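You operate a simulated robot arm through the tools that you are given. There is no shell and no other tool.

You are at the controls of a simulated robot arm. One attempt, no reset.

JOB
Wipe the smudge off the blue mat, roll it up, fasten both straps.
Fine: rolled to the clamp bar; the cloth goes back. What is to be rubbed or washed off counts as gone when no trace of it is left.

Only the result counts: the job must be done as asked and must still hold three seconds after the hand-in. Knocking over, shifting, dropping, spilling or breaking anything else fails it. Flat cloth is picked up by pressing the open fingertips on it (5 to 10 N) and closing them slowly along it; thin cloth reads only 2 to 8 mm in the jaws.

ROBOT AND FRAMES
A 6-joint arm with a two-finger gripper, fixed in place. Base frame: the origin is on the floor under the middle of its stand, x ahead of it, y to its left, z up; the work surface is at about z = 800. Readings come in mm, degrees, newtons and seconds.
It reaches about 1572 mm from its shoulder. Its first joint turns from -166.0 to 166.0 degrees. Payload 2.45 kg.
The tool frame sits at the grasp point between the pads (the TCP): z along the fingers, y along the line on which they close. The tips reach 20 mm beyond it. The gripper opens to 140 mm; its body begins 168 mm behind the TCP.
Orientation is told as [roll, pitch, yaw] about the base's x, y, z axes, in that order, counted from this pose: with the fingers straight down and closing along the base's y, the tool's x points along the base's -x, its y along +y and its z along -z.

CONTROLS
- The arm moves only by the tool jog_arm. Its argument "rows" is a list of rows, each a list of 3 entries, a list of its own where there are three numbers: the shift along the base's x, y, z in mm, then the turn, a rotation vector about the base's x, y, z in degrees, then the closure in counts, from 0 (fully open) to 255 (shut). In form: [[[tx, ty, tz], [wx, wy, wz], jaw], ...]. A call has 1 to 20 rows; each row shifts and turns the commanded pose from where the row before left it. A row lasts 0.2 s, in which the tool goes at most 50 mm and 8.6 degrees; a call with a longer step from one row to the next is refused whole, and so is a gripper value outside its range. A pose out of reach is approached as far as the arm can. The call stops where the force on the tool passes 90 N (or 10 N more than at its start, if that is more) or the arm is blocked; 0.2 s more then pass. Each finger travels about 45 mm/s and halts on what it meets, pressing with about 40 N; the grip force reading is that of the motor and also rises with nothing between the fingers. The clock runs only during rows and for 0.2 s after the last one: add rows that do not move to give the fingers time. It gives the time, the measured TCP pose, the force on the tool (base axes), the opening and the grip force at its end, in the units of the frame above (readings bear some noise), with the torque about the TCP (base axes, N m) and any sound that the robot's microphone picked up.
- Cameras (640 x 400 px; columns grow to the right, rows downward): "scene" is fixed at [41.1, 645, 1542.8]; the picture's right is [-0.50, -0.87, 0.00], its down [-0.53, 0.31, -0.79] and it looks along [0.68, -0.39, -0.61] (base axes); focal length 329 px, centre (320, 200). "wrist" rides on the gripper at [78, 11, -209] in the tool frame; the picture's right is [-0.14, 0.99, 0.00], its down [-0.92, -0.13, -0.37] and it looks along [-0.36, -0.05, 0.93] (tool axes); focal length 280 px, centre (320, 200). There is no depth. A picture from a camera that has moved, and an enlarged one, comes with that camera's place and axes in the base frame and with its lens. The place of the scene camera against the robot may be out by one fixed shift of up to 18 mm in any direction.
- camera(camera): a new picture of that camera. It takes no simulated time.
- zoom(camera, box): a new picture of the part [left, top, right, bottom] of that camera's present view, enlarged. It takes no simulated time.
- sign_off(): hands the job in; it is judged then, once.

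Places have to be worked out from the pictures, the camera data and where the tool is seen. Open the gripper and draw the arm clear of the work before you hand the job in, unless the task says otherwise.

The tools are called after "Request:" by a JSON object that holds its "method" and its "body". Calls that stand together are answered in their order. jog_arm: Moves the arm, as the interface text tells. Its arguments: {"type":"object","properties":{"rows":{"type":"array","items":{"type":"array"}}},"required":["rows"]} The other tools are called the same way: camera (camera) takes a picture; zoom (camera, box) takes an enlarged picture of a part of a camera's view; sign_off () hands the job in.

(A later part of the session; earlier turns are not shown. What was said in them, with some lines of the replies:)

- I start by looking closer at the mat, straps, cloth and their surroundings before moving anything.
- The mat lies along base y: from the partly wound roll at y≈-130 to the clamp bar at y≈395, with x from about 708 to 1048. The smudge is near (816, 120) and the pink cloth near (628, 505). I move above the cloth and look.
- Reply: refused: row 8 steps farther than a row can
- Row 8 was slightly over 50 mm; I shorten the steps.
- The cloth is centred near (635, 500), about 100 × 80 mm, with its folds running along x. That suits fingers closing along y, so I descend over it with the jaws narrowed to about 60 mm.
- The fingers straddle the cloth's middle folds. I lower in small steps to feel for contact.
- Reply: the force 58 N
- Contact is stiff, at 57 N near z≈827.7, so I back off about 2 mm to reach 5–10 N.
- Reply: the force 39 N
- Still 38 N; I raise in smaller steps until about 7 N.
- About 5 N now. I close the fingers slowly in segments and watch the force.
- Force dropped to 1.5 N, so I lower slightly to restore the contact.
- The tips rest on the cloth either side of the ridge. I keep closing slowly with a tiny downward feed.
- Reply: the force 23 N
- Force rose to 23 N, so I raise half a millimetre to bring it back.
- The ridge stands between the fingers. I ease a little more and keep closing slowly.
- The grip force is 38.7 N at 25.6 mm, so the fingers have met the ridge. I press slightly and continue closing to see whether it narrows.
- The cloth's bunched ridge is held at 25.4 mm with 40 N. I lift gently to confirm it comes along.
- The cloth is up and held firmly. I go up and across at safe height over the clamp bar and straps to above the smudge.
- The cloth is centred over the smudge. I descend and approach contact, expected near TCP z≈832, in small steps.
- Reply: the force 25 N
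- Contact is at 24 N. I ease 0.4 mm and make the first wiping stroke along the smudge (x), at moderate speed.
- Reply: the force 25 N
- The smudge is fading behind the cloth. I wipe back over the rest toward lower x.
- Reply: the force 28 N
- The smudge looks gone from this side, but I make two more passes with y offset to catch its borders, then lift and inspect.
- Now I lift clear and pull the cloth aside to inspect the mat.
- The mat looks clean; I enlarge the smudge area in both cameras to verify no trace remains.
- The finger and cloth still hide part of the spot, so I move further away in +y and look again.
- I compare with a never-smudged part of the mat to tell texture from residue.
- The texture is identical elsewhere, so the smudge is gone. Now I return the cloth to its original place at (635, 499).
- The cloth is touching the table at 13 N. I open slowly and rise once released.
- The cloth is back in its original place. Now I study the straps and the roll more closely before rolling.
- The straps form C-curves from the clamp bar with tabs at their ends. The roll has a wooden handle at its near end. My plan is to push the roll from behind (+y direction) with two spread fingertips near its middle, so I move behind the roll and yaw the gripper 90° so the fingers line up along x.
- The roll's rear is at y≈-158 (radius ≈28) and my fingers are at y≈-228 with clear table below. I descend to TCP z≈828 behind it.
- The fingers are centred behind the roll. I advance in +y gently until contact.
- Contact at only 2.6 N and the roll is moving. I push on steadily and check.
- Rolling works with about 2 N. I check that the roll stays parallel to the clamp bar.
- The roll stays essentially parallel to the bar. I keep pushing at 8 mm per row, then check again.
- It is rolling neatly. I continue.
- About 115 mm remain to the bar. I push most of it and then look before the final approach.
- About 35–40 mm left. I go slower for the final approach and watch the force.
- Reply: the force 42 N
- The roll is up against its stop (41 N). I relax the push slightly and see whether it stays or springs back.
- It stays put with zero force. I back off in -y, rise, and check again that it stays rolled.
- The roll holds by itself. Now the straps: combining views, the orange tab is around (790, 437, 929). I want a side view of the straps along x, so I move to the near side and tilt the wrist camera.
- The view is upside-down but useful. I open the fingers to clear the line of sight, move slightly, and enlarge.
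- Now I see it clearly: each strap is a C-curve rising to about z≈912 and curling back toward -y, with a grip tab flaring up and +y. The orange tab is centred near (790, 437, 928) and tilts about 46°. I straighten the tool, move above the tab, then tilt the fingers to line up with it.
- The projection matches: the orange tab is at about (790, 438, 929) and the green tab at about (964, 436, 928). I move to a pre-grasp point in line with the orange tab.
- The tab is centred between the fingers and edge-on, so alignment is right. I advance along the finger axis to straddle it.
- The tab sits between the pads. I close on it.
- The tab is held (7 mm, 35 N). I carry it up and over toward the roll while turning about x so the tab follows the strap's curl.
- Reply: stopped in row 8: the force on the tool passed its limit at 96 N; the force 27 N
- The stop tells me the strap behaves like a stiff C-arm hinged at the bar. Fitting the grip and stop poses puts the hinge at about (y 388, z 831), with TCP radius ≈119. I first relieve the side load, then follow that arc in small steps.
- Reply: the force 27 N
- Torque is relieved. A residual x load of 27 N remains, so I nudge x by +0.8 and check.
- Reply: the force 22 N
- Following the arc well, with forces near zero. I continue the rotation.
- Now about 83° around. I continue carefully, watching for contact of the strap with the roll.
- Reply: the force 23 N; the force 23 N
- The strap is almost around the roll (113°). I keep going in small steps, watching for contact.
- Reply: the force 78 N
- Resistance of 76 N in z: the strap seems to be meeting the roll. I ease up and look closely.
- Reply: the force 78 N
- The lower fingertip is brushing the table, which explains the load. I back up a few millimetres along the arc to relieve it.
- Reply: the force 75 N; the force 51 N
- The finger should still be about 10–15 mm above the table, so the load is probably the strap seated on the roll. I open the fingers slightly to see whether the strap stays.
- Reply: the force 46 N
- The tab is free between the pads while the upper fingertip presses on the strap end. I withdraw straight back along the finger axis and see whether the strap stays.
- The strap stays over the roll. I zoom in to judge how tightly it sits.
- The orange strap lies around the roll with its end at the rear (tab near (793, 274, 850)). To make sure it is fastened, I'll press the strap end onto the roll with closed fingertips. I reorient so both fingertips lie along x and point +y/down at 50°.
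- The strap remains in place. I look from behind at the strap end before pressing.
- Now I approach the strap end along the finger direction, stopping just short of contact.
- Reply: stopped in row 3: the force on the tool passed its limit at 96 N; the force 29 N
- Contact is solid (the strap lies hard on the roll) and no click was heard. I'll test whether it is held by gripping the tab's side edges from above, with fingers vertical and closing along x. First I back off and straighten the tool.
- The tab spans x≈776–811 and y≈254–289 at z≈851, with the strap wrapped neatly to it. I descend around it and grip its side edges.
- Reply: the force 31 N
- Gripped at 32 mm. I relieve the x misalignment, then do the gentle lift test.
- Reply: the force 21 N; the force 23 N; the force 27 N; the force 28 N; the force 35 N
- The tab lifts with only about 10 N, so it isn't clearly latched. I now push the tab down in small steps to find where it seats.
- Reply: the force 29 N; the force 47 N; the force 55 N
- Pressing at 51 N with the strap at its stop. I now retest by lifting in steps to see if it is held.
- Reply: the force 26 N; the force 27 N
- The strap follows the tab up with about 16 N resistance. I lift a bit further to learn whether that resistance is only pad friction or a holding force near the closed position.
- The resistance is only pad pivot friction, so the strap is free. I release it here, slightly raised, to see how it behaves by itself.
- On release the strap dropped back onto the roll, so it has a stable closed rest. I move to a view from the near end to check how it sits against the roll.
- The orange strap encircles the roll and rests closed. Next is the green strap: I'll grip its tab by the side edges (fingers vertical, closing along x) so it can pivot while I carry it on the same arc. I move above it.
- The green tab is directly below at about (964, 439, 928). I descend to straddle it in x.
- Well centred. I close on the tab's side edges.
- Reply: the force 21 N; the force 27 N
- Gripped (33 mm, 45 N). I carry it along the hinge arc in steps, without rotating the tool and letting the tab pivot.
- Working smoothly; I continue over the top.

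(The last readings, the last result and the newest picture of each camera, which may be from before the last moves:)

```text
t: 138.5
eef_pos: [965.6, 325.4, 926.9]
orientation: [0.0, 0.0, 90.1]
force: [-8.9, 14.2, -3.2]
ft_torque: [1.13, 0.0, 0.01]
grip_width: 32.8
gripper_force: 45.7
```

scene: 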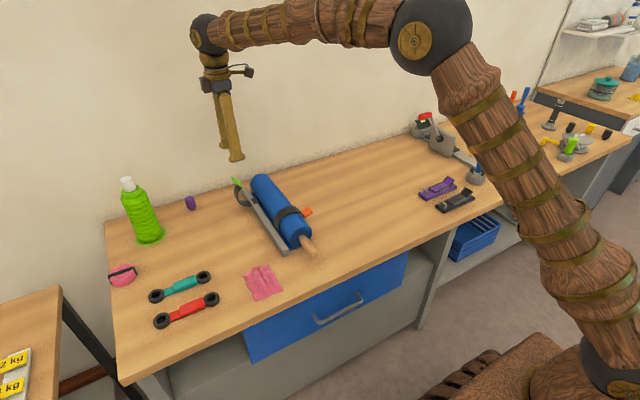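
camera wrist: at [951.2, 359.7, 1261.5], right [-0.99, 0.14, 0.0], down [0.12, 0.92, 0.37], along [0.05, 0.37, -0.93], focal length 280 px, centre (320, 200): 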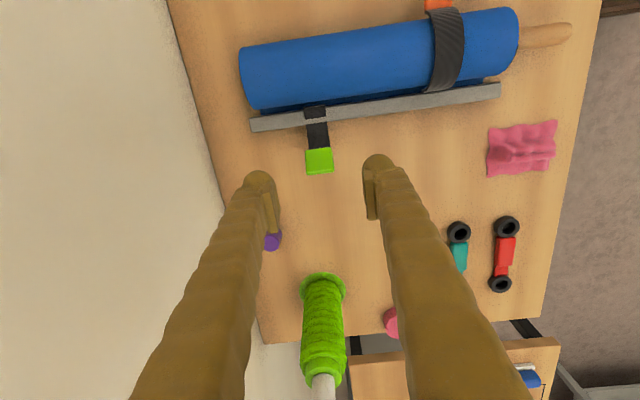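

Request:
{"method": "jog_arm", "body": {"rows": [[[0, -5.9, -4.8], [0, 0, 0], 232], [[0, -5.8, -4.9], [0, 0, 0], 232], [[0, -5.4, -5.3], [0, 0, 0], 232], [[0, -5.0, -5.7], [0, 0, 0], 232], [[0, 0, 0], [0, 0, 0], 232]]}}

Request:
{"method": "jog_arm", "body": {"rows": [[[0, -4.6, -6.0], [0, 0, 0], 232], [[0, -4.2, -6.3], [0, 0, 0], 232], [[0, -3.8, -6.6], [0, 0, 0], 232], [[0, 0, 0], [0, 0, 0], 232]]}}

Request:
{"method": "zoom", "body": {"camera": "scene", "box": [210, 130, 320, 230]}}

```text
t: 139.7
eef_pos: [964.5, 302.5, 905.8]
orientation: [0.0, 0.0, 90.1]
force: [-12.1, 10.2, 3.7]
ft_torque: [0.97, 0.04, -0.01]
grip_width: 32.9
gripper_force: 44.7
```

```text
t: 140.7
eef_pos: [964.4, 289.5, 885.8]
orientation: [-0.1, 0.0, 90.0]
force: [-3.7, 12.4, 6.1]
ft_torque: [1.23, -0.03, -0.02]
grip_width: 32.7
gripper_force: 45.3
```

```text
4.00 times, centred on (265, 180) of scene
camera zoom: at [41.1, 645.0, 1542.8], right [-0.5, -0.87, 0.0], down [-0.53, 0.31, -0.79], along [0.68, -0.39, -0.61], focal length 1316 px, centre (540, 280)
```

zoom: 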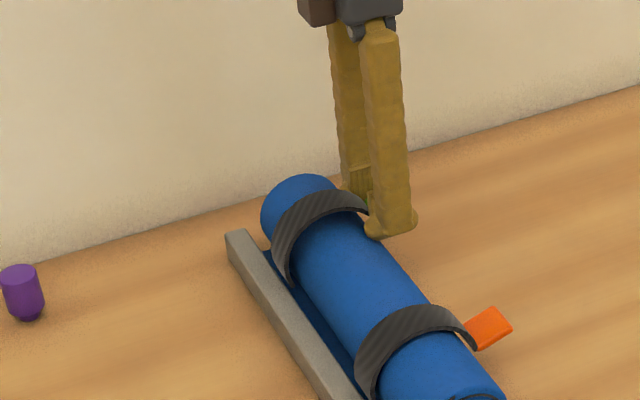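

Nearly closed. I continue slower until it seats.

Request:
{"method": "jog_arm", "body": {"rows": [[[0, -3.2, -6.8], [0, 0, 0], 232], [[0, -2.7, -7.1], [0, 0, 0], 232], [[0, -1.2, -3.6], [0, 0, 0], 232], [[0, -1.0, -3.6], [0, 0, 0], 232], [[0, 0, 0], [0, 0, 0], 232]]}}

Request:
{"method": "jog_arm", "body": {"rows": [[[0, -0.9, -3.7], [0, 0, 0], 232], [[0, -0.5, -2], [0, 0, 0], 232], [[0, 0, 0], [0, 0, 0], 232]]}}

```text
t: 141.9
eef_pos: [964.9, 281.7, 866.4]
orientation: [-0.2, 0.0, 90.1]
force: [1.3, 9.5, 41.6]
ft_torque: [2.02, -0.11, -0.05]
grip_width: 32.9
gripper_force: 45.0
```

```text
t: 142.7
eef_pos: [964.7, 278.7, 858.6]
orientation: [0.0, 0.0, 90.1]
force: [14.7, -9.8, 17.3]
ft_torque: [0.87, -0.32, -0.13]
grip_width: 33.0
gripper_force: 44.7
```

Request:
{"method": "jog_arm", "body": {"rows": [[[0, -0.3, -2], [0, 0, 0], 232], [[0, -0.2, -1.5], [0, 0, 0], 232], [[0, 0, 0], [0, 0, 0], 232]]}}

Request:
{"method": "jog_arm", "body": {"rows": [[[0, -0.2, -1], [0, 0, 0], 232], [[0, -0.1, -1], [0, 0, 0], 232], [[0, 0, 0], [0, 0, 0], 232]]}}

```text
t: 143.5
eef_pos: [965.3, 278.6, 857.5]
orientation: [-0.1, 0.0, 90.1]
force: [16.3, -26.8, 33.3]
ft_torque: [1.0, -0.3, -0.16]
grip_width: 32.7
gripper_force: 44.8
```

```text
t: 144.3
eef_pos: [964.6, 279.1, 855.2]
orientation: [-0.2, 0.0, 90.1]
force: [15.9, -36.3, 55.1]
ft_torque: [0.69, -0.34, -0.1]
grip_width: 32.6
gripper_force: 44.6
```

It meets its stop (55 N). I press slightly more, then release and compare both straps.

Request:
{"method": "jog_arm", "body": {"rows": [[[0, -0.5, -1], [0, 0, 0], 232], [[0, 0, 0], [0, 0, 0], 232]]}}

Request:
{"method": "jog_arm", "body": {"rows": [[[0, 0, 1.5], [0, 0, 0], 232], [[0, 0, 1], [0, 0, 0], 215], [[0, 0, 0], [0, 0, 0], 190], [[0, 0, 0], [0, 0, 0], 165], [[0, 0, 0], [0, 0, 0], 140], [[0, 0, 0], [0, 0, 0], 140], [[0, 0, 20], [0, 0, 0], 140], [[0, -10, 40], [0, 0, 0], 140], [[0, -10, 40], [0, 0, 0], 140], [[0, 0, 0], [0, 0, 0], 140]]}}

Request:
{"method": "zoom", "body": {"camera": "scene", "box": [225, 165, 335, 260]}}

Request:
{"method": "camera", "body": {"camera": "wrist"}}

```text
t: 144.9
eef_pos: [964.1, 279.0, 856.1]
orientation: [-0.2, 0.0, 90.1]
force: [11.0, -31.3, 69.3]
ft_torque: [0.77, -0.31, -0.14]
grip_width: 32.6
gripper_force: 44.9
```

```text
t: 147.1
eef_pos: [964.9, 259.4, 957.4]
orientation: [0.0, -0.1, 90.1]
force: [0.2, -0.8, 0.6]
ft_torque: [0.01, 0.0, 0.02]
grip_width: 63.0
gripper_force: 0.0
```

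```text
4.21 times, centred on (280, 212) of scene
camera zoom: at [41.1, 645.0, 1542.8], right [-0.5, -0.87, 0.0], down [-0.53, 0.31, -0.79], along [0.68, -0.39, -0.61], focal length 1385 px, centre (488, 147)
```

zoom: 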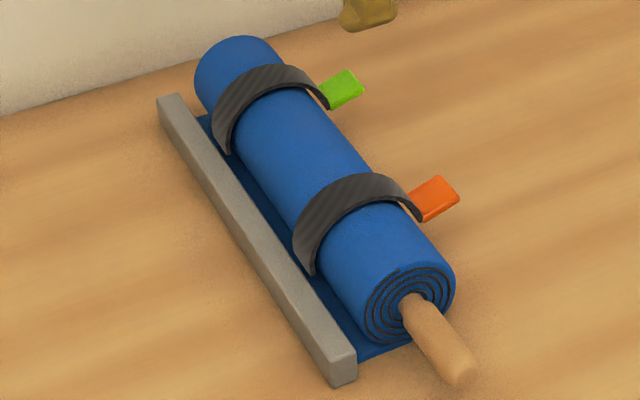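

```text
taken
camera wrist: at [953.1, 181.0, 1165.1], right [-0.99, 0.14, 0.0], down [0.13, 0.92, 0.37], along [0.05, 0.37, -0.93], focal length 280 px, centre (320, 200)
```

wrist: 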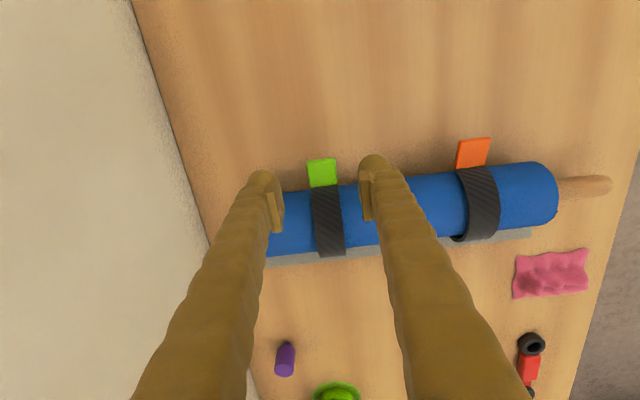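

Both straps are around the roll now, with matching positions. I inspect them closely for any sign of how they hold.

Request:
{"method": "zoom", "body": {"camera": "wrist", "box": [290, 140, 380, 270]}}

Request:
{"method": "zoom", "body": {"camera": "wrist", "box": [420, 120, 560, 260]}}

Request:
{"method": "zoom", "body": {"camera": "scene", "box": [250, 170, 310, 220]}}

```text
3.08 times, centred on (335, 205) of wrist
camera zoom: at [953.1, 181.0, 1165.1], right [-0.99, 0.14, 0.0], down [0.13, 0.92, 0.37], along [0.05, 0.37, -0.93], focal length 863 px, centre (274, 185)
```

zoom: 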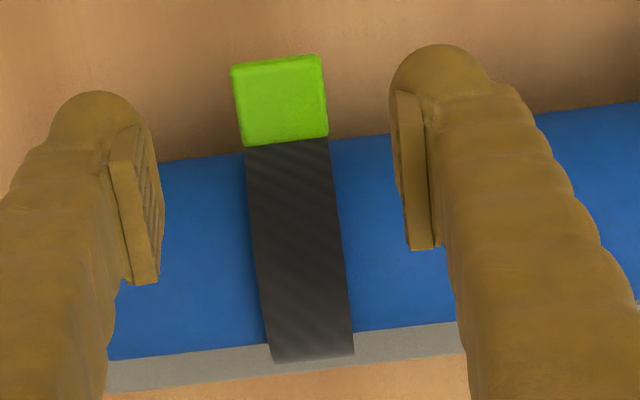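

```text
2.86 times, centred on (490, 190) of wrist
camera zoom: at [953.1, 181.0, 1165.1], right [-0.99, 0.14, 0.0], down [0.13, 0.92, 0.37], along [0.05, 0.37, -0.93], focal length 801 px, centre (-166, 229)
```

zoom: 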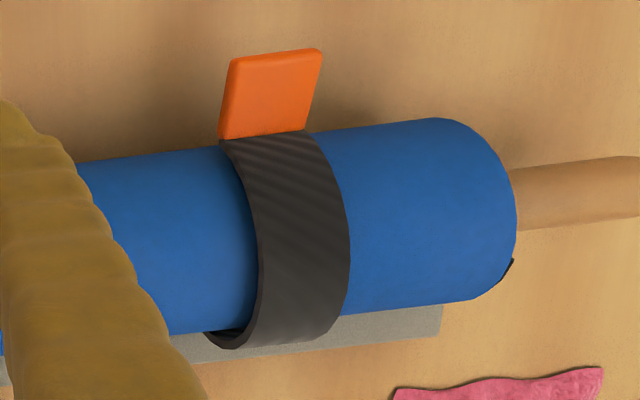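

```text
8.00 times, centred on (280, 195) of scene
camera zoom: at [41.1, 645.0, 1542.8], right [-0.5, -0.87, 0.0], down [-0.53, 0.31, -0.79], along [0.68, -0.39, -0.61], focal length 2632 px, centre (640, 240)
```

zoom: 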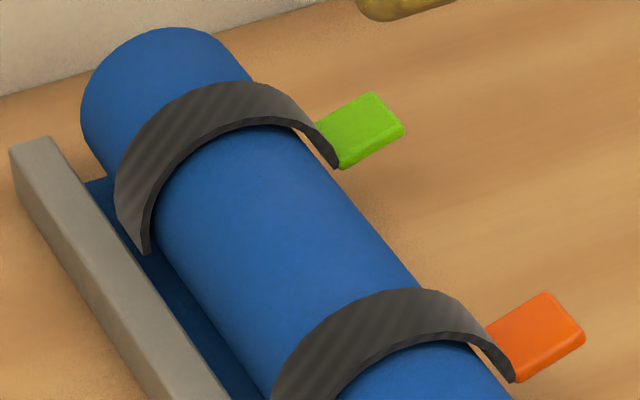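

Both straps sit alike. To be sure the roll is fully at the bar (it may have crept while I worked the straps), I'll push it once more gently at its middle, between the two tabs.

Request:
{"method": "jog_arm", "body": {"rows": [[[-30, -15, 0], [0, 0, 0], 180], [[-30, -15, 0], [0, 0, 0], 218], [[-27, -14, 0], [0, 0, 0], 218], [[0, 0, -45], [0, 0, 0], 218], [[0, 0, -45], [0, 0, 0], 218], [[0, 0, -30], [0, 0, 0], 218], [[0, 0, -8.5], [0, 0, 0], 218], [[0, 0, 0], [0, 0, 0], 218]]}}

Request:
{"method": "camera", "body": {"camera": "wrist"}}

```text
t: 148.9
eef_pos: [877.4, 214.0, 827.4]
orientation: [-0.1, -0.1, 90.2]
force: [0.8, 0.3, -0.1]
ft_torque: [0.02, 0.02, -0.01]
grip_width: 20.3
gripper_force: 0.0
```

```text
taken
camera wrist: at [865.4, 136.5, 1036.2], right [-0.99, 0.14, 0.0], down [0.13, 0.92, 0.37], along [0.05, 0.36, -0.93], focal length 280 px, centre (320, 200)
```

wrist: 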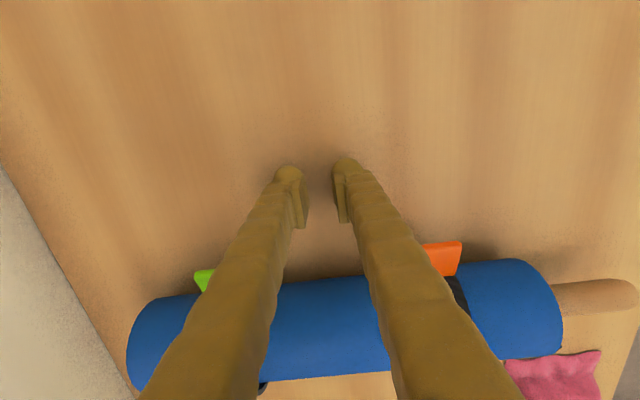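

Request:
{"method": "jog_arm", "body": {"rows": [[[0, 20, 0], [0, 0, 0], 218], [[0, 20, 0], [0, 0, 0], 218], [[0, 10, 0], [0, 0, 0], 218], [[0, 4, 0], [0, 0, 0], 218], [[0, 3, 0], [0, 0, 0], 218], [[0, 3, 0], [0, 0, 0], 218], [[0, 0, 0], [0, 0, 0], 218]]}}

```text
t: 150.5
eef_pos: [878.8, 275.7, 828.7]
orientation: [-0.1, 0.0, 90.1]
force: [0.0, 0.1, -0.4]
ft_torque: [0.01, 0.0, -0.03]
grip_width: 20.2
gripper_force: 0.1
```

Request:
{"method": "jog_arm", "body": {"rows": [[[0, 2, 0], [0, 0, 0], 218], [[0, 1, 0], [0, 0, 0], 218], [[0, 1, 0], [0, 0, 0], 218], [[0, 1, 0], [0, 0, 0], 218], [[0, 0, 0], [0, 0, 0], 218]]}}

```text
t: 151.7
eef_pos: [879.0, 281.1, 826.8]
orientation: [-0.1, -0.1, 90.1]
force: [0.3, -0.7, -0.3]
ft_torque: [0.0, 0.02, 0.03]
grip_width: 20.4
gripper_force: 0.2
```

Request:
{"method": "jog_arm", "body": {"rows": [[[0, 1, 0], [0, 0, 0], 218], [[0, 1, 0], [0, 0, 0], 218], [[0, 1, 0], [0, 0, 0], 218], [[0, 0, 0], [0, 0, 0], 218]]}}

Request:
{"method": "jog_arm", "body": {"rows": [[[0, 1, 0], [0, 0, 0], 218], [[0, 1, 0], [0, 0, 0], 218], [[0, 0, 0], [0, 0, 0], 218]]}}

```text
t: 152.7
eef_pos: [879.3, 283.2, 827.1]
orientation: [-0.1, 0.0, 90.1]
force: [0.1, -0.7, 1.6]
ft_torque: [0.02, -0.02, -0.03]
grip_width: 19.9
gripper_force: 0.0
```

```text
t: 153.5
eef_pos: [878.3, 283.8, 827.8]
orientation: [0.0, 0.1, 90.1]
force: [-0.5, -35.4, -0.9]
ft_torque: [0.41, -0.01, -0.04]
grip_width: 20.1
gripper_force: 0.1
```

Request:
{"method": "jog_arm", "body": {"rows": [[[0, 1, 0], [0, 0, 0], 218], [[0, 0, 0], [0, 0, 0], 218]]}}

Request:
{"method": "zoom", "body": {"camera": "scene", "box": [225, 165, 335, 260]}}

```text
t: 154.1
eef_pos: [877.9, 282.4, 826.2]
orientation: [0.0, 0.1, 90.0]
force: [0.8, -65.5, -4.2]
ft_torque: [0.75, 0.05, -0.03]
grip_width: 20.2
gripper_force: 0.2
```

```text
4.21 times, centred on (280, 212) of scene
camera zoom: at [41.1, 645.0, 1542.8], right [-0.5, -0.87, 0.0], down [-0.53, 0.31, -0.79], along [0.68, -0.39, -0.61], focal length 1385 px, centre (488, 147)
```

zoom: 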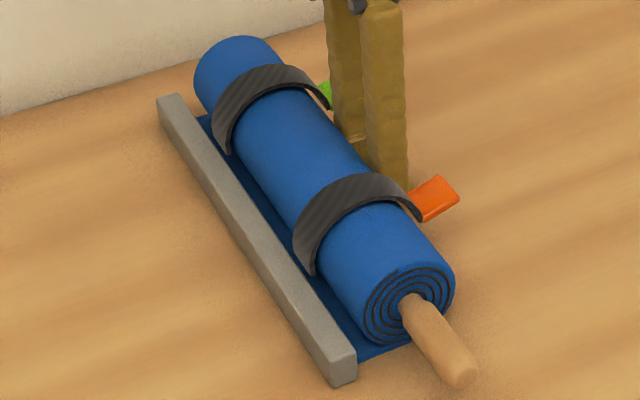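

The roll is at a hard stop (65 N, no movement), so it is fully rolled. I back away, then press down firmly on each tab with closed fingertips to make sure the straps engage.

Request:
{"method": "jog_arm", "body": {"rows": [[[0, -3, 0], [0, 0, 0], 218], [[0, -20, 0], [0, 0, 0], 218], [[0, -30, 0], [0, 0, 0], 235], [[0, 0, 40], [0, 0, 0], 255], [[0, 0, 40], [0, 0, 0], 255], [[-30, 15, 25], [0, 0, 0], 255], [[-30, 15, 0], [0, 0, 0], 255], [[-24, 14, 0], [0, 0, 0], 255], [[0, 4, 0], [0, 0, 0], 255], [[0, 0, 0], [0, 0, 0], 255]]}}

Request:
{"method": "zoom", "body": {"camera": "wrist", "box": [250, 120, 400, 270]}}

```text
t: 156.3
eef_pos: [793.3, 280.4, 932.0]
orientation: [-0.1, 0.0, 90.1]
force: [0.6, 0.3, -0.2]
ft_torque: [0.03, 0.04, 0.01]
grip_width: 0.1
gripper_force: 29.4
```

```text
2.67 times, centred on (325, 195) of wrist
camera zoom: at [781.4, 203.1, 1141.9], right [-0.99, 0.14, 0.0], down [0.13, 0.92, 0.37], along [0.05, 0.36, -0.93], focal length 748 px, centre (307, 213)
```

zoom: 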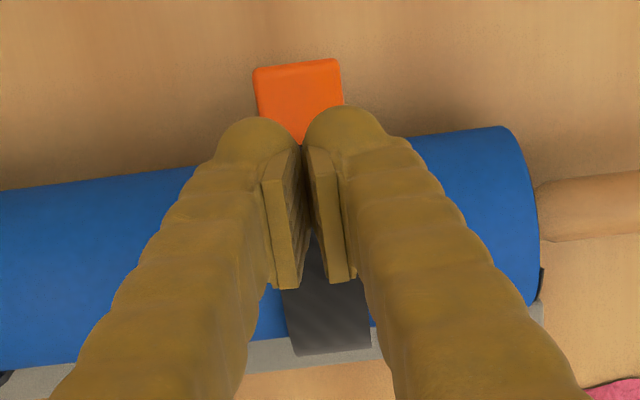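

Request:
{"method": "jog_arm", "body": {"rows": [[[0, -7, -20], [0, 0, 0], 255], [[0, 0, -20], [0, 0, 0], 255], [[0, 0, -8], [0, 0, 0], 255], [[0, 0, -2], [0, 0, 0], 255], [[0, 0, -2], [0, 0, 0], 255], [[0, 0, 0], [0, 0, 0], 255]]}}

Request:
{"method": "jog_arm", "body": {"rows": [[[0, 0, -1.5], [0, 0, 0], 255], [[0, 0, -1.5], [0, 0, 0], 255], [[0, 0, -1], [0, 0, 0], 255], [[0, 0, 0], [0, 0, 0], 255]]}}

```text
t: 157.7
eef_pos: [792.3, 273.9, 881.8]
orientation: [-0.1, 0.1, 90.1]
force: [1.7, -1.6, 0.0]
ft_torque: [0.01, -0.03, -0.01]
grip_width: 6.0
gripper_force: 29.8
```

```text
t: 158.7
eef_pos: [794.8, 273.0, 877.8]
orientation: [-0.2, 0.0, 90.1]
force: [-5.3, -23.4, 52.2]
ft_torque: [0.66, 0.08, 0.15]
grip_width: 6.0
gripper_force: 29.2
```

Pressing at 52 N; the jaw reads 6 mm oddly here. I take a close look at what is between the fingertips.

Request:
{"method": "zoom", "body": {"camera": "wrist", "box": [270, 140, 370, 260]}}

Request:
{"method": "zoom", "body": {"camera": "scene", "box": [275, 185, 325, 235]}}

```text
3.33 times, centred on (320, 200) of wrist
camera zoom: at [781.4, 195.4, 1087.3], right [-0.99, 0.14, 0.0], down [0.13, 0.92, 0.37], along [0.05, 0.37, -0.93], focal length 935 px, centre (320, 200)
```

zoom: 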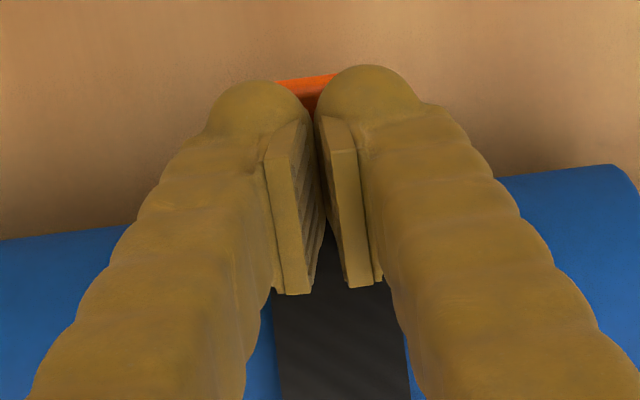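

```text
8.00 times, centred on (300, 210) of scene
camera zoom: at [41.1, 645.0, 1542.8], right [-0.5, -0.87, 0.0], down [-0.53, 0.31, -0.79], along [0.68, -0.39, -0.61], focal length 2632 px, centre (480, 120)
```

zoom: 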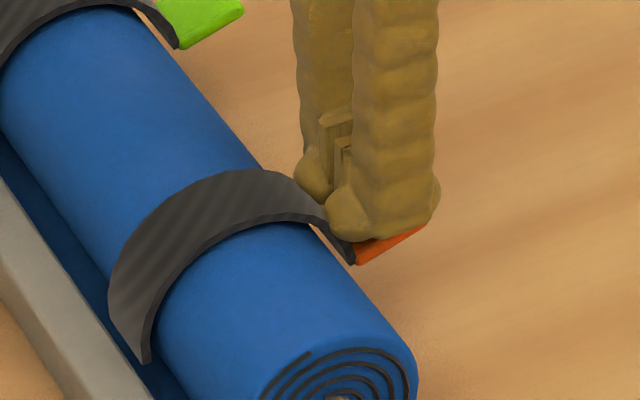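

No click at 52 N. I regrip the tab's edges and repeat the gentle lift test to see if it now holds.

Request:
{"method": "jog_arm", "body": {"rows": [[[0, 0, 10], [0, 0, 0], 255], [[0, 0, 30], [0, 0, 0], 200], [[0, -6, 10], [0, 0, 0], 150], [[0, 0, 0], [0, 0, 0], 127], [[0, 0, 0], [0, 0, 0], 127], [[0, 0, -30], [0, 0, 0], 127], [[0, 0, -25], [0, 0, 0], 127], [[0, 0, -15], [0, 0, 0], 127], [[0, 0, -5], [0, 0, 0], 127], [[0, 0, 0], [0, 0, 0], 127]]}}

Request:
{"method": "zoom", "body": {"camera": "wrist", "box": [230, 120, 420, 280]}}

```text
t: 160.9
eef_pos: [794.5, 266.6, 851.8]
orientation: [-0.2, 0.0, 90.1]
force: [-0.2, 0.7, -0.3]
ft_torque: [0.03, -0.01, -0.01]
grip_width: 70.3
gripper_force: 0.1
```

```text
2.50 times, centred on (325, 200) of wrist
camera zoom: at [781.4, 189.7, 1060.7], right [-0.99, 0.14, 0.0], down [0.13, 0.92, 0.37], along [0.05, 0.36, -0.93], focal length 701 px, centre (308, 200)
```

zoom: 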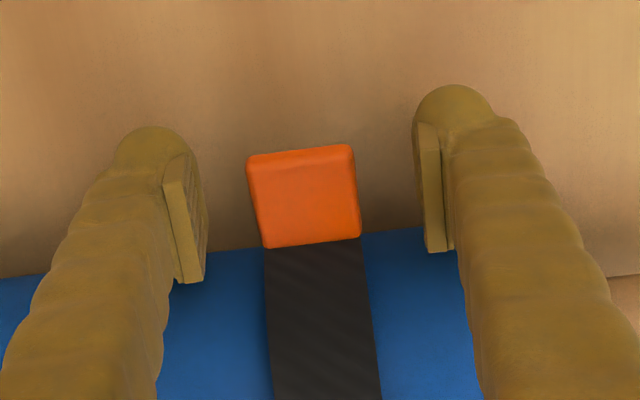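

Request:
{"method": "jog_arm", "body": {"rows": [[[1.5, 0, 0], [0, 0, 0], 150], [[0, 0, 0], [0, 0, 0], 170], [[0, 0, 0], [0, 0, 0], 185], [[0, 0, 0], [0, 0, 0], 195], [[0, 0, 0], [0, 0, 0], 199], [[0, 0, 0], [0, 0, 0], 199]]}}

```text
t: 162.3
eef_pos: [795.1, 267.3, 851.3]
orientation: [0.0, 0.0, 90.1]
force: [-4.0, -0.3, -0.3]
ft_torque: [-0.01, 0.01, 0.03]
grip_width: 33.4
gripper_force: 1.6
```

Request:
{"method": "jog_arm", "body": {"rows": [[[0, 0, 0], [0, 0, 0], 203], [[0, 0, 0], [0, 0, 0], 205], [[0, 0, 0], [0, 0, 0], 205]]}}

```text
t: 163.1
eef_pos: [795.2, 268.0, 850.6]
orientation: [-0.1, -0.1, 90.2]
force: [-7.7, 0.4, -0.9]
ft_torque: [0.0, 0.06, 0.12]
grip_width: 32.8
gripper_force: 3.2
```

Request:
{"method": "jog_arm", "body": {"rows": [[[-0.4, 0, 0], [0, 0, 0], 210], [[0, 0, 0], [0, 0, 0], 212], [[0, 0, 0], [0, 0, 0], 212]]}}

Request:
{"method": "jog_arm", "body": {"rows": [[[0, 0, 1], [0, 0, 0], 212], [[0, 0, 1], [0, 0, 0], 212], [[0, 0, 0], [0, 0, 0], 212]]}}

Request:
{"method": "jog_arm", "body": {"rows": [[[0, 0, 1], [0, 0, 0], 212], [[0, 0, 1], [0, 0, 0], 212], [[0, 0, 0], [0, 0, 0], 212]]}}

Request:
{"method": "zoom", "body": {"camera": "scene", "box": [270, 190, 325, 240]}}

```text
t: 163.9
eef_pos: [793.9, 267.4, 850.4]
orientation: [-0.1, 0.0, 90.1]
force: [-6.6, -2.1, 0.0]
ft_torque: [-0.03, -0.02, 0.03]
grip_width: 31.2
gripper_force: 45.1
```

```text
t: 164.7
eef_pos: [795.2, 268.2, 852.6]
orientation: [-0.2, -0.1, 90.1]
force: [0.2, -2.0, -14.0]
ft_torque: [-1.51, 0.04, -0.03]
grip_width: 31.5
gripper_force: 45.4
```

```text
t: 165.5
eef_pos: [794.5, 268.2, 855.9]
orientation: [0.0, 0.0, 90.1]
force: [-4.1, 1.1, -11.6]
ft_torque: [-1.09, 0.07, -0.02]
grip_width: 31.4
gripper_force: 44.9
```

```text
8.00 times, centred on (298, 215) of scene
camera zoom: at [41.1, 645.0, 1542.8], right [-0.5, -0.87, 0.0], down [-0.53, 0.31, -0.79], along [0.68, -0.39, -0.61], focal length 2632 px, centre (500, 80)
```

zoom: 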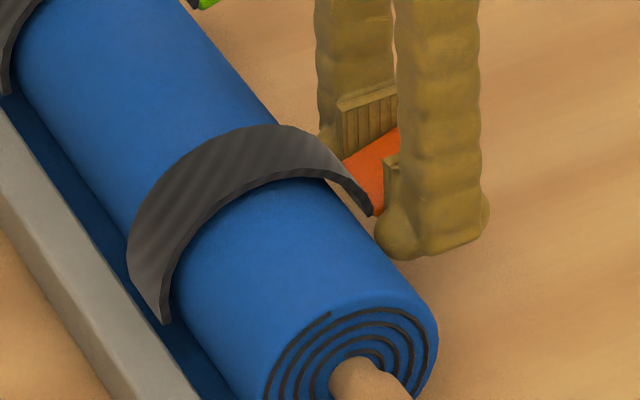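

The strap lifts with only a small restoring pull (about 2 N at the tab) and its closed position acts like a hard end stop, so it is seated at its closed limit. I press it back down, release, and confirm it rests closed.

Request:
{"method": "jog_arm", "body": {"rows": [[[0, 0, -1.5], [0, 0, 0], 212], [[0, 0, -1.5], [0, 0, 0], 212], [[0, 0, -1.2], [0, 0, 0], 212], [[0, 0, -1], [0, 0, 0], 212], [[0, 0, -0.8], [0, 0, 0], 212], [[0, 0, 0], [0, 0, 0], 212]]}}

Request:
{"method": "jog_arm", "body": {"rows": [[[0, 0, -0.8], [0, 0, 0], 212], [[0, 0, 0], [0, 0, 0], 212], [[0, 0, 0], [0, 0, 0], 212], [[0, 0, 0], [0, 0, 0], 212], [[0, 0, 0], [0, 0, 0], 212]]}}

```text
t: 166.9
eef_pos: [795.1, 268.2, 850.4]
orientation: [0.0, 0.0, 90.1]
force: [-8.6, -21.5, 20.2]
ft_torque: [0.74, -0.07, -0.04]
grip_width: 30.6
gripper_force: 44.9
```

```text
t: 168.1
eef_pos: [795.4, 268.1, 848.8]
orientation: [-0.1, 0.0, 90.0]
force: [-9.5, -27.2, 31.8]
ft_torque: [0.24, 0.0, -0.03]
grip_width: 30.5
gripper_force: 44.7
```

Request:
{"method": "jog_arm", "body": {"rows": [[[0, -0.5, 0.8], [0, 0, 0], 205], [[0, 0, 0], [0, 0, 0], 190], [[0, 0, 0], [0, 0, 0], 165], [[0, 0, 0], [0, 0, 0], 140], [[0, 0, 0], [0, 0, 0], 127], [[0, 0, 0], [0, 0, 0], 127], [[0, 0, 20], [0, 0, 0], 127], [[0, 0, 40], [0, 0, 0], 127], [[0, 0, 40], [0, 0, 0], 127], [[0, 0, 0], [0, 0, 0], 127]]}}

Request:
{"method": "zoom", "body": {"camera": "scene", "box": [225, 165, 335, 260]}}

Request:
{"method": "zoom", "body": {"camera": "scene", "box": [270, 190, 325, 240]}}

Request:
{"method": "camera", "body": {"camera": "wrist"}}

```text
t: 170.3
eef_pos: [795.3, 267.0, 948.7]
orientation: [-0.1, 0.0, 90.1]
force: [-0.7, -0.1, 0.4]
ft_torque: [-0.02, 0.03, 0.0]
grip_width: 70.1
gripper_force: 0.0
```

```text
4.21 times, centred on (280, 212) of scene
camera zoom: at [41.1, 645.0, 1542.8], right [-0.5, -0.87, 0.0], down [-0.53, 0.31, -0.79], along [0.68, -0.39, -0.61], focal length 1385 px, centre (488, 147)
```

zoom: 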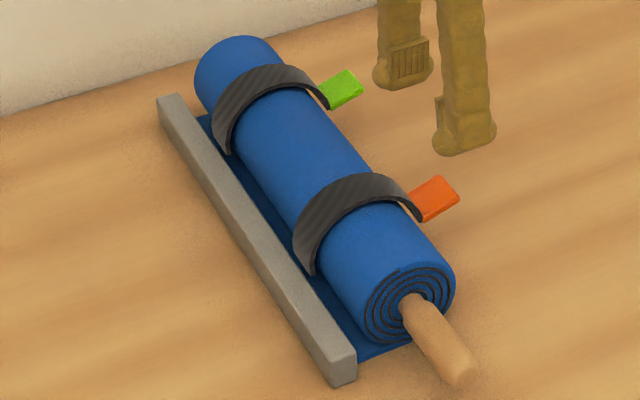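

```text
8.00 times, centred on (298, 215) of scene
camera zoom: at [41.1, 645.0, 1542.8], right [-0.5, -0.87, 0.0], down [-0.53, 0.31, -0.79], along [0.68, -0.39, -0.61], focal length 2632 px, centre (500, 80)
```

zoom: 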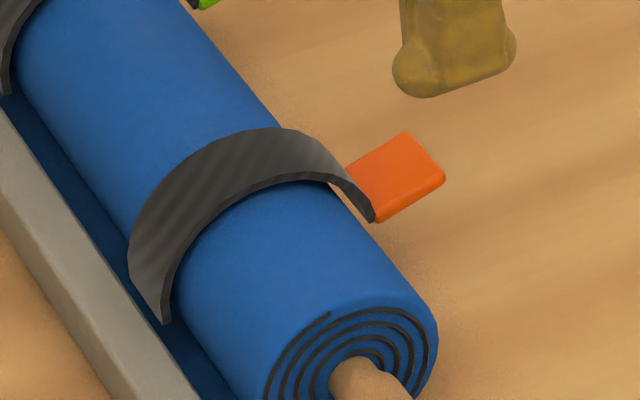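

```text
taken
camera wrist: at [783.5, 189.1, 1158.9], right [-0.99, 0.14, 0.0], down [0.13, 0.92, 0.37], along [0.05, 0.36, -0.93], focal length 280 px, centre (320, 200)
```

wrist: 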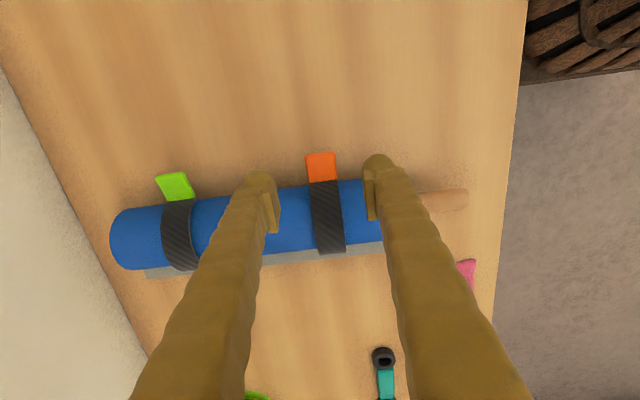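

Both straps consistently settle at the same closed position. As a last measure I press each strap band down onto the roll with closed fingertips (no gripping, no lifting afterwards), starting with orange near the top of the roll.

Request:
{"method": "jog_arm", "body": {"rows": [[[0, 20, 0], [0, 0, 0], 180], [[0, 20, 0], [0, 0, 0], 220], [[0, 10, 0], [0, 0, 0], 255], [[0, 0, 0], [0, 0, 0], 255], [[0, 0, -20], [0, 0, 0], 255], [[0, 0, -15], [0, 0, 0], 255], [[0, 0, -4], [0, 0, 0], 255], [[0, 0, 0], [0, 0, 0], 255]]}}

Request:
{"method": "jog_arm", "body": {"rows": [[[0, 0, -2], [0, 0, 0], 255], [[0, 0, -1.5], [0, 0, 0], 255], [[0, 0, -1], [0, 0, 0], 255], [[0, 0, 0], [0, 0, 0], 255]]}}

```text
t: 172.1
eef_pos: [795.8, 317.3, 909.8]
orientation: [-0.1, 0.0, 90.1]
force: [-0.9, -0.3, 0.2]
ft_torque: [-0.04, -0.02, 0.01]
grip_width: 0.0
gripper_force: 30.0
```

```text
t: 173.1
eef_pos: [795.4, 316.4, 908.0]
orientation: [-0.2, 0.0, 90.2]
force: [-0.9, -11.6, 34.5]
ft_torque: [0.18, 0.06, 0.04]
grip_width: 6.2
gripper_force: 29.0
```

Request:
{"method": "jog_arm", "body": {"rows": [[[0, 0, -0.7], [0, 0, 0], 255], [[0, 0, 0], [0, 0, 0], 255], [[0, 0, 0], [0, 0, 0], 255]]}}

Request:
{"method": "zoom", "body": {"camera": "scene", "box": [265, 175, 325, 235]}}

```text
t: 173.9
eef_pos: [795.6, 317.8, 906.6]
orientation: [-0.2, 0.0, 90.1]
force: [1.0, -18.8, 68.2]
ft_torque: [0.42, 0.1, 0.02]
grip_width: 5.9
gripper_force: 29.0
```

```text
6.67 times, centred on (295, 205) of scene
camera zoom: at [41.1, 645.0, 1542.8], right [-0.5, -0.87, 0.0], down [-0.53, 0.31, -0.79], along [0.68, -0.39, -0.61], focal length 2194 px, centre (487, 167)
```

zoom: 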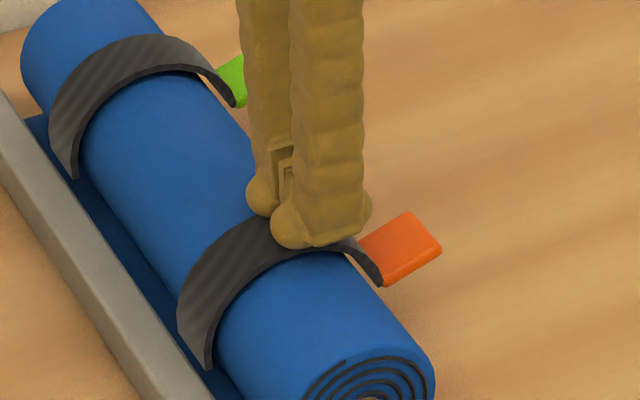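

Pressed with 68 N. Now the orange tab base with a similar press.

Request:
{"method": "jog_arm", "body": {"rows": [[[0, 0, 10], [0, 0, 0], 255], [[0, -20, 5], [0, 0, 0], 255], [[0, -20, 0], [0, 0, 0], 255], [[0, 0, -25], [0, 0, 0], 255], [[0, 0, -10], [0, 0, 0], 255], [[0, 0, -4], [0, 0, 0], 255], [[0, 0, 0], [0, 0, 0], 255]]}}

Request:
{"method": "jog_arm", "body": {"rows": [[[0, 0, -1.5], [0, 0, 0], 255], [[0, 0, -1], [0, 0, 0], 255], [[0, 0, -1], [0, 0, 0], 255], [[0, 0, 0], [0, 0, 0], 255]]}}

```text
t: 175.5
eef_pos: [795.1, 276.2, 882.8]
orientation: [-0.2, -0.1, 90.2]
force: [-10.5, -24.8, 49.4]
ft_torque: [0.62, 0.18, 0.24]
grip_width: 6.3
gripper_force: 29.2
```

```text
t: 176.1
eef_pos: [795.7, 276.1, 884.0]
orientation: [-0.3, 0.1, 90.0]
force: [-3.6, -10.1, 20.1]
ft_torque: [0.26, 0.08, 0.09]
grip_width: 5.9
gripper_force: 29.6
stopped in row 2: the force on the tool passed its limit at 94 N (the readings are from after the stop); the commanded pose is now the measured one
```

Orange is seated hard. I do the same for green.

Request:
{"method": "jog_arm", "body": {"rows": [[[0, 0, 10], [0, 0, 0], 255], [[0, 0, 40], [0, 0, 0], 255], [[40, 10, 10], [0, 0, 0], 255], [[45, 10, 0], [0, 0, 0], 255], [[45, 10, 0], [0, 0, 0], 255], [[39, 10, 0], [0, 0, 0], 255], [[0, 0, -25], [0, 0, 0], 255], [[0, 0, -5], [0, 0, 0], 255], [[0, 0, 0], [0, 0, 0], 255]]}}

Request:
{"method": "zoom", "body": {"camera": "wrist", "box": [230, 120, 420, 280]}}

```text
t: 178.1
eef_pos: [964.5, 316.8, 911.3]
orientation: [-0.3, 0.0, 90.1]
force: [0.0, -0.1, -0.2]
ft_torque: [0.02, -0.01, -0.01]
grip_width: 0.0
gripper_force: 28.8
```

```text
2.50 times, centred on (325, 200) of wrist
camera zoom: at [952.3, 238.7, 1120.8], right [-0.99, 0.14, 0.0], down [0.13, 0.92, 0.37], along [0.05, 0.37, -0.93], focal length 701 px, centre (308, 200)
```

zoom: 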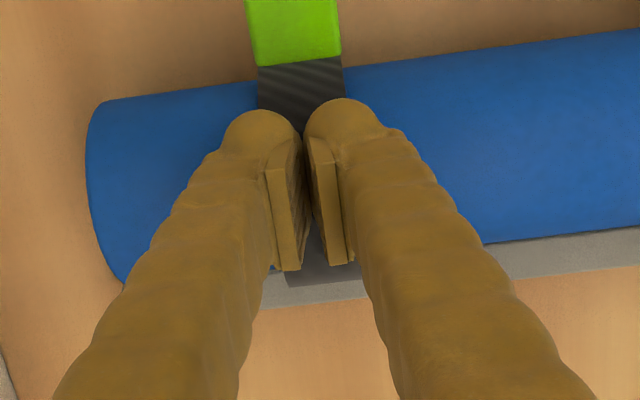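

Request:
{"method": "jog_arm", "body": {"rows": [[[0, 0, -1.5], [0, 0, 0], 255], [[0, 0, -1.5], [0, 0, 0], 255], [[0, 0, -0.8], [0, 0, 0], 255], [[0, 0, 0], [0, 0, 0], 255]]}}

```text
t: 179.1
eef_pos: [965.2, 316.8, 908.2]
orientation: [-0.2, 0.1, 90.2]
force: [-1.3, 1.6, 4.3]
ft_torque: [0.11, 0.08, 0.01]
grip_width: 6.2
gripper_force: 28.9
```

Request:
{"method": "jog_arm", "body": {"rows": [[[0, 0, -0.8], [0, 0, 0], 255], [[0, 0, -0.7], [0, 0, 0], 255], [[0, 0, 0], [0, 0, 0], 255], [[0, 0, 0], [0, 0, 0], 255]]}}

```text
t: 180.1
eef_pos: [964.5, 317.0, 908.0]
orientation: [-0.2, 0.1, 90.0]
force: [-11.9, -1.8, 30.1]
ft_torque: [0.34, 0.3, 0.18]
grip_width: 6.0
gripper_force: 29.3
```

Contact height matches orange's (TCP z≈908), so both straps seat equally. I press a little harder, then press green's tab base.

Request:
{"method": "jog_arm", "body": {"rows": [[[0, 0, -0.8], [0, 0, 0], 255], [[0, 0, 0], [0, 0, 0], 255], [[0, 0, 0], [0, 0, 0], 255]]}}

Request:
{"method": "jog_arm", "body": {"rows": [[[0, 0, 10], [0, 0, 0], 255], [[0, -20, 5], [0, 0, 0], 255], [[0, -20, 0], [0, 0, 0], 255], [[0, 0, -25], [0, 0, 0], 255], [[0, 0, -8], [0, 0, 0], 255], [[0, 0, -3], [0, 0, 0], 255], [[0, 0, 0], [0, 0, 0], 255]]}}

```text
t: 180.8
eef_pos: [964.8, 315.8, 907.1]
orientation: [-0.4, 0.1, 90.0]
force: [-13.3, -6.8, 50.5]
ft_torque: [0.52, 0.34, 0.16]
grip_width: 6.0
gripper_force: 29.6
```

```text
t: 182.4
eef_pos: [965.0, 277.0, 885.0]
orientation: [-0.3, 0.0, 90.0]
force: [0.8, -3.0, 7.1]
ft_torque: [0.08, 0.0, -0.02]
grip_width: 5.9
gripper_force: 29.3
```

Request:
{"method": "jog_arm", "body": {"rows": [[[0, 0, -1], [0, 0, 0], 255], [[0, 0, -0.7], [0, 0, 0], 255], [[0, 0, 0], [0, 0, 0], 255], [[0, 0, 0], [0, 0, 0], 255]]}}

```text
t: 183.4
eef_pos: [965.6, 275.4, 883.5]
orientation: [-0.2, 0.0, 90.0]
force: [1.5, -8.6, 20.6]
ft_torque: [0.24, -0.02, -0.01]
grip_width: 6.2
gripper_force: 29.5
```

Request:
{"method": "jog_arm", "body": {"rows": [[[0, 0, -1.2], [0, 0, 0], 255], [[0, 0, 0], [0, 0, 0], 255], [[0, 0, 0], [0, 0, 0], 255]]}}

```text
t: 184.2
eef_pos: [965.6, 276.5, 883.2]
orientation: [-0.3, 0.1, 89.9]
force: [3.5, -15.0, 35.4]
ft_torque: [0.44, -0.03, -0.06]
grip_width: 5.7
gripper_force: 29.4
```

Both straps pressed and seated. I withdraw up and away, open the gripper, and check the whole scene.

Request:
{"method": "jog_arm", "body": {"rows": [[[0, 0, 10], [0, 0, 0], 255], [[0, -10, 40], [0, 0, 0], 255], [[0, -20, 40], [0, 0, 0], 255], [[0, -30, 35], [0, 0, 0], 200], [[-20, -40, 0], [0, 0, 0], 120], [[-20, -40, 0], [0, 0, 0], 60], [[-20, -40, 0], [0, 0, 0], 0], [[-20, -40, 0], [0, 0, 0], 0], [[-20, -40, 0], [0, 0, 0], 0], [[0, 0, 0], [0, 0, 0], 0], [[0, 0, 0], [0, 0, 0], 0]]}}

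Request:
{"method": "camera", "body": {"camera": "scene"}}

Request:
{"method": "camera", "body": {"camera": "wrist"}}

Request:
{"method": "zoom", "body": {"camera": "scene", "box": [225, 165, 335, 260]}}

```text
t: 186.7
eef_pos: [864.9, 18.6, 1006.0]
orientation: [-0.2, 0.0, 90.1]
force: [-0.2, 0.1, -0.1]
ft_torque: [0.02, 0.01, -0.01]
grip_width: 139.8
gripper_force: 0.0
```

```text
taken
```

scene: 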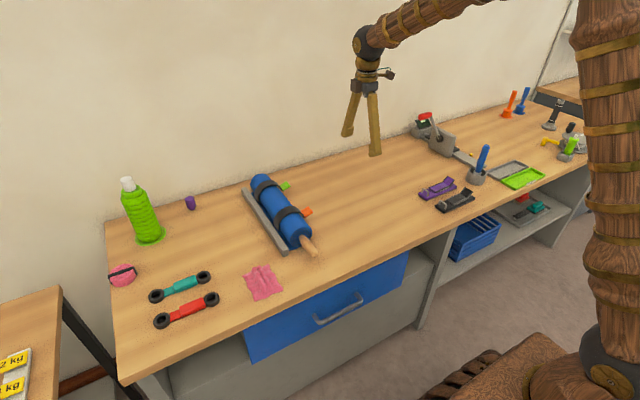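

```text
taken
camera wrist: at [851.5, -60.6, 1216.1], right [-0.99, 0.14, 0.0], down [0.13, 0.92, 0.37], along [0.05, 0.37, -0.93], focal length 280 px, centre (320, 200)
```

wrist: 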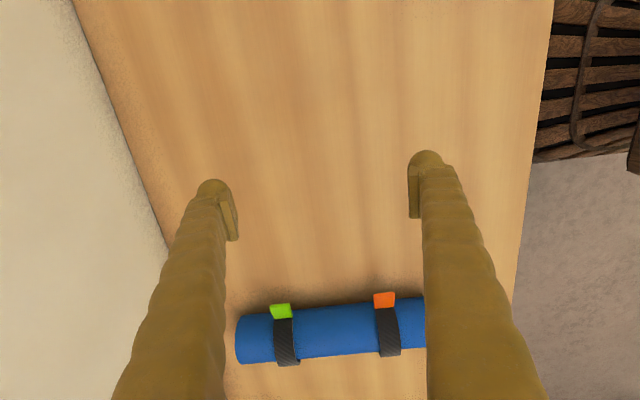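

```text
4.21 times, centred on (280, 212) of scene
camera zoom: at [41.1, 645.0, 1542.8], right [-0.5, -0.87, 0.0], down [-0.53, 0.31, -0.79], along [0.68, -0.39, -0.61], focal length 1385 px, centre (488, 147)
```

zoom: 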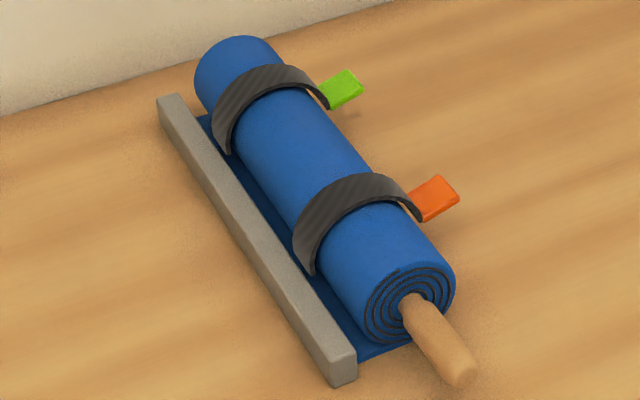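

Everything looks in place; I compare the cloth and neighbouring items with the first picture using the same zoom.

Request:
{"method": "zoom", "body": {"camera": "scene", "box": [80, 160, 320, 340]}}

Request:
{"method": "zoom", "body": {"camera": "scene", "box": [340, 140, 490, 235]}}

```text
2.22 times, centred on (200, 250) of scene
camera zoom: at [41.1, 645.0, 1542.8], right [-0.5, -0.87, 0.0], down [-0.53, 0.31, -0.79], along [0.68, -0.39, -0.61], focal length 731 px, centre (587, 89)
```

zoom: 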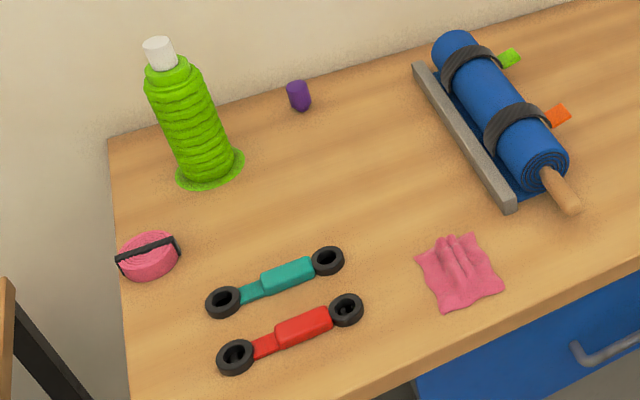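

```text
4.21 times, centred on (415, 188) of scene
camera zoom: at [41.1, 645.0, 1542.8], right [-0.5, -0.87, 0.0], down [-0.53, 0.31, -0.79], along [0.68, -0.39, -0.61], focal length 1385 px, centre (-80, 253)
```

zoom: 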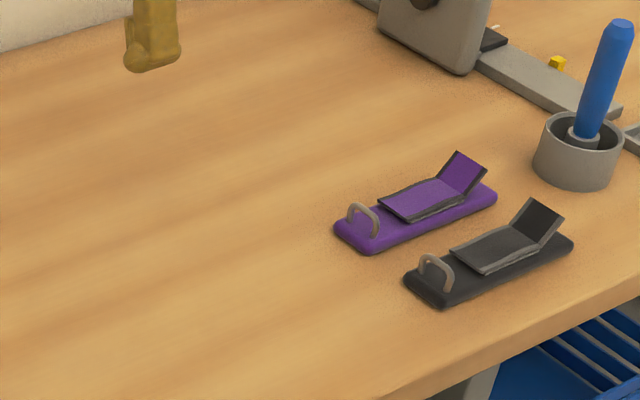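

The mat is wiped clean and rolled hard against its stop at the clamp bar. Both straps are closed around it, although I never felt or heard a latch. The cloth is back in place, nothing else has shifted, and the arm is clear with the gripper open, so I hand in the job.

Request:
{"method": "sign_off", "body": {}}

```text
The job is handed in.
```

I wiped the mat, rolled it up to the clamp bar, closed both straps around the roll and handed the job in. The one thing I could not confirm is that the straps are latched, not just closed.

- **Smudge:** no trace was left when I zoomed in on the spot. I compared it with clean parts of the mat and the texture looked the same.
- **Roll:** it is against a hard stop at the clamp bar. Pushing again with 65 N did not move it.
- **Straps:** both rest over the roll with their tabs at the back, and I pressed both down firmly. I never felt or heard a latch. When I lifted the orange tab before the last presses, it came up easily and dropped back closed when released. I did not lift either tab after the last presses.
- **Cloth and surroundings:** the cloth is back within about 4 mm of where it lay. The other items in view look unmoved compared with the first pictures.

The gripper is open and the arm is clear of the work.
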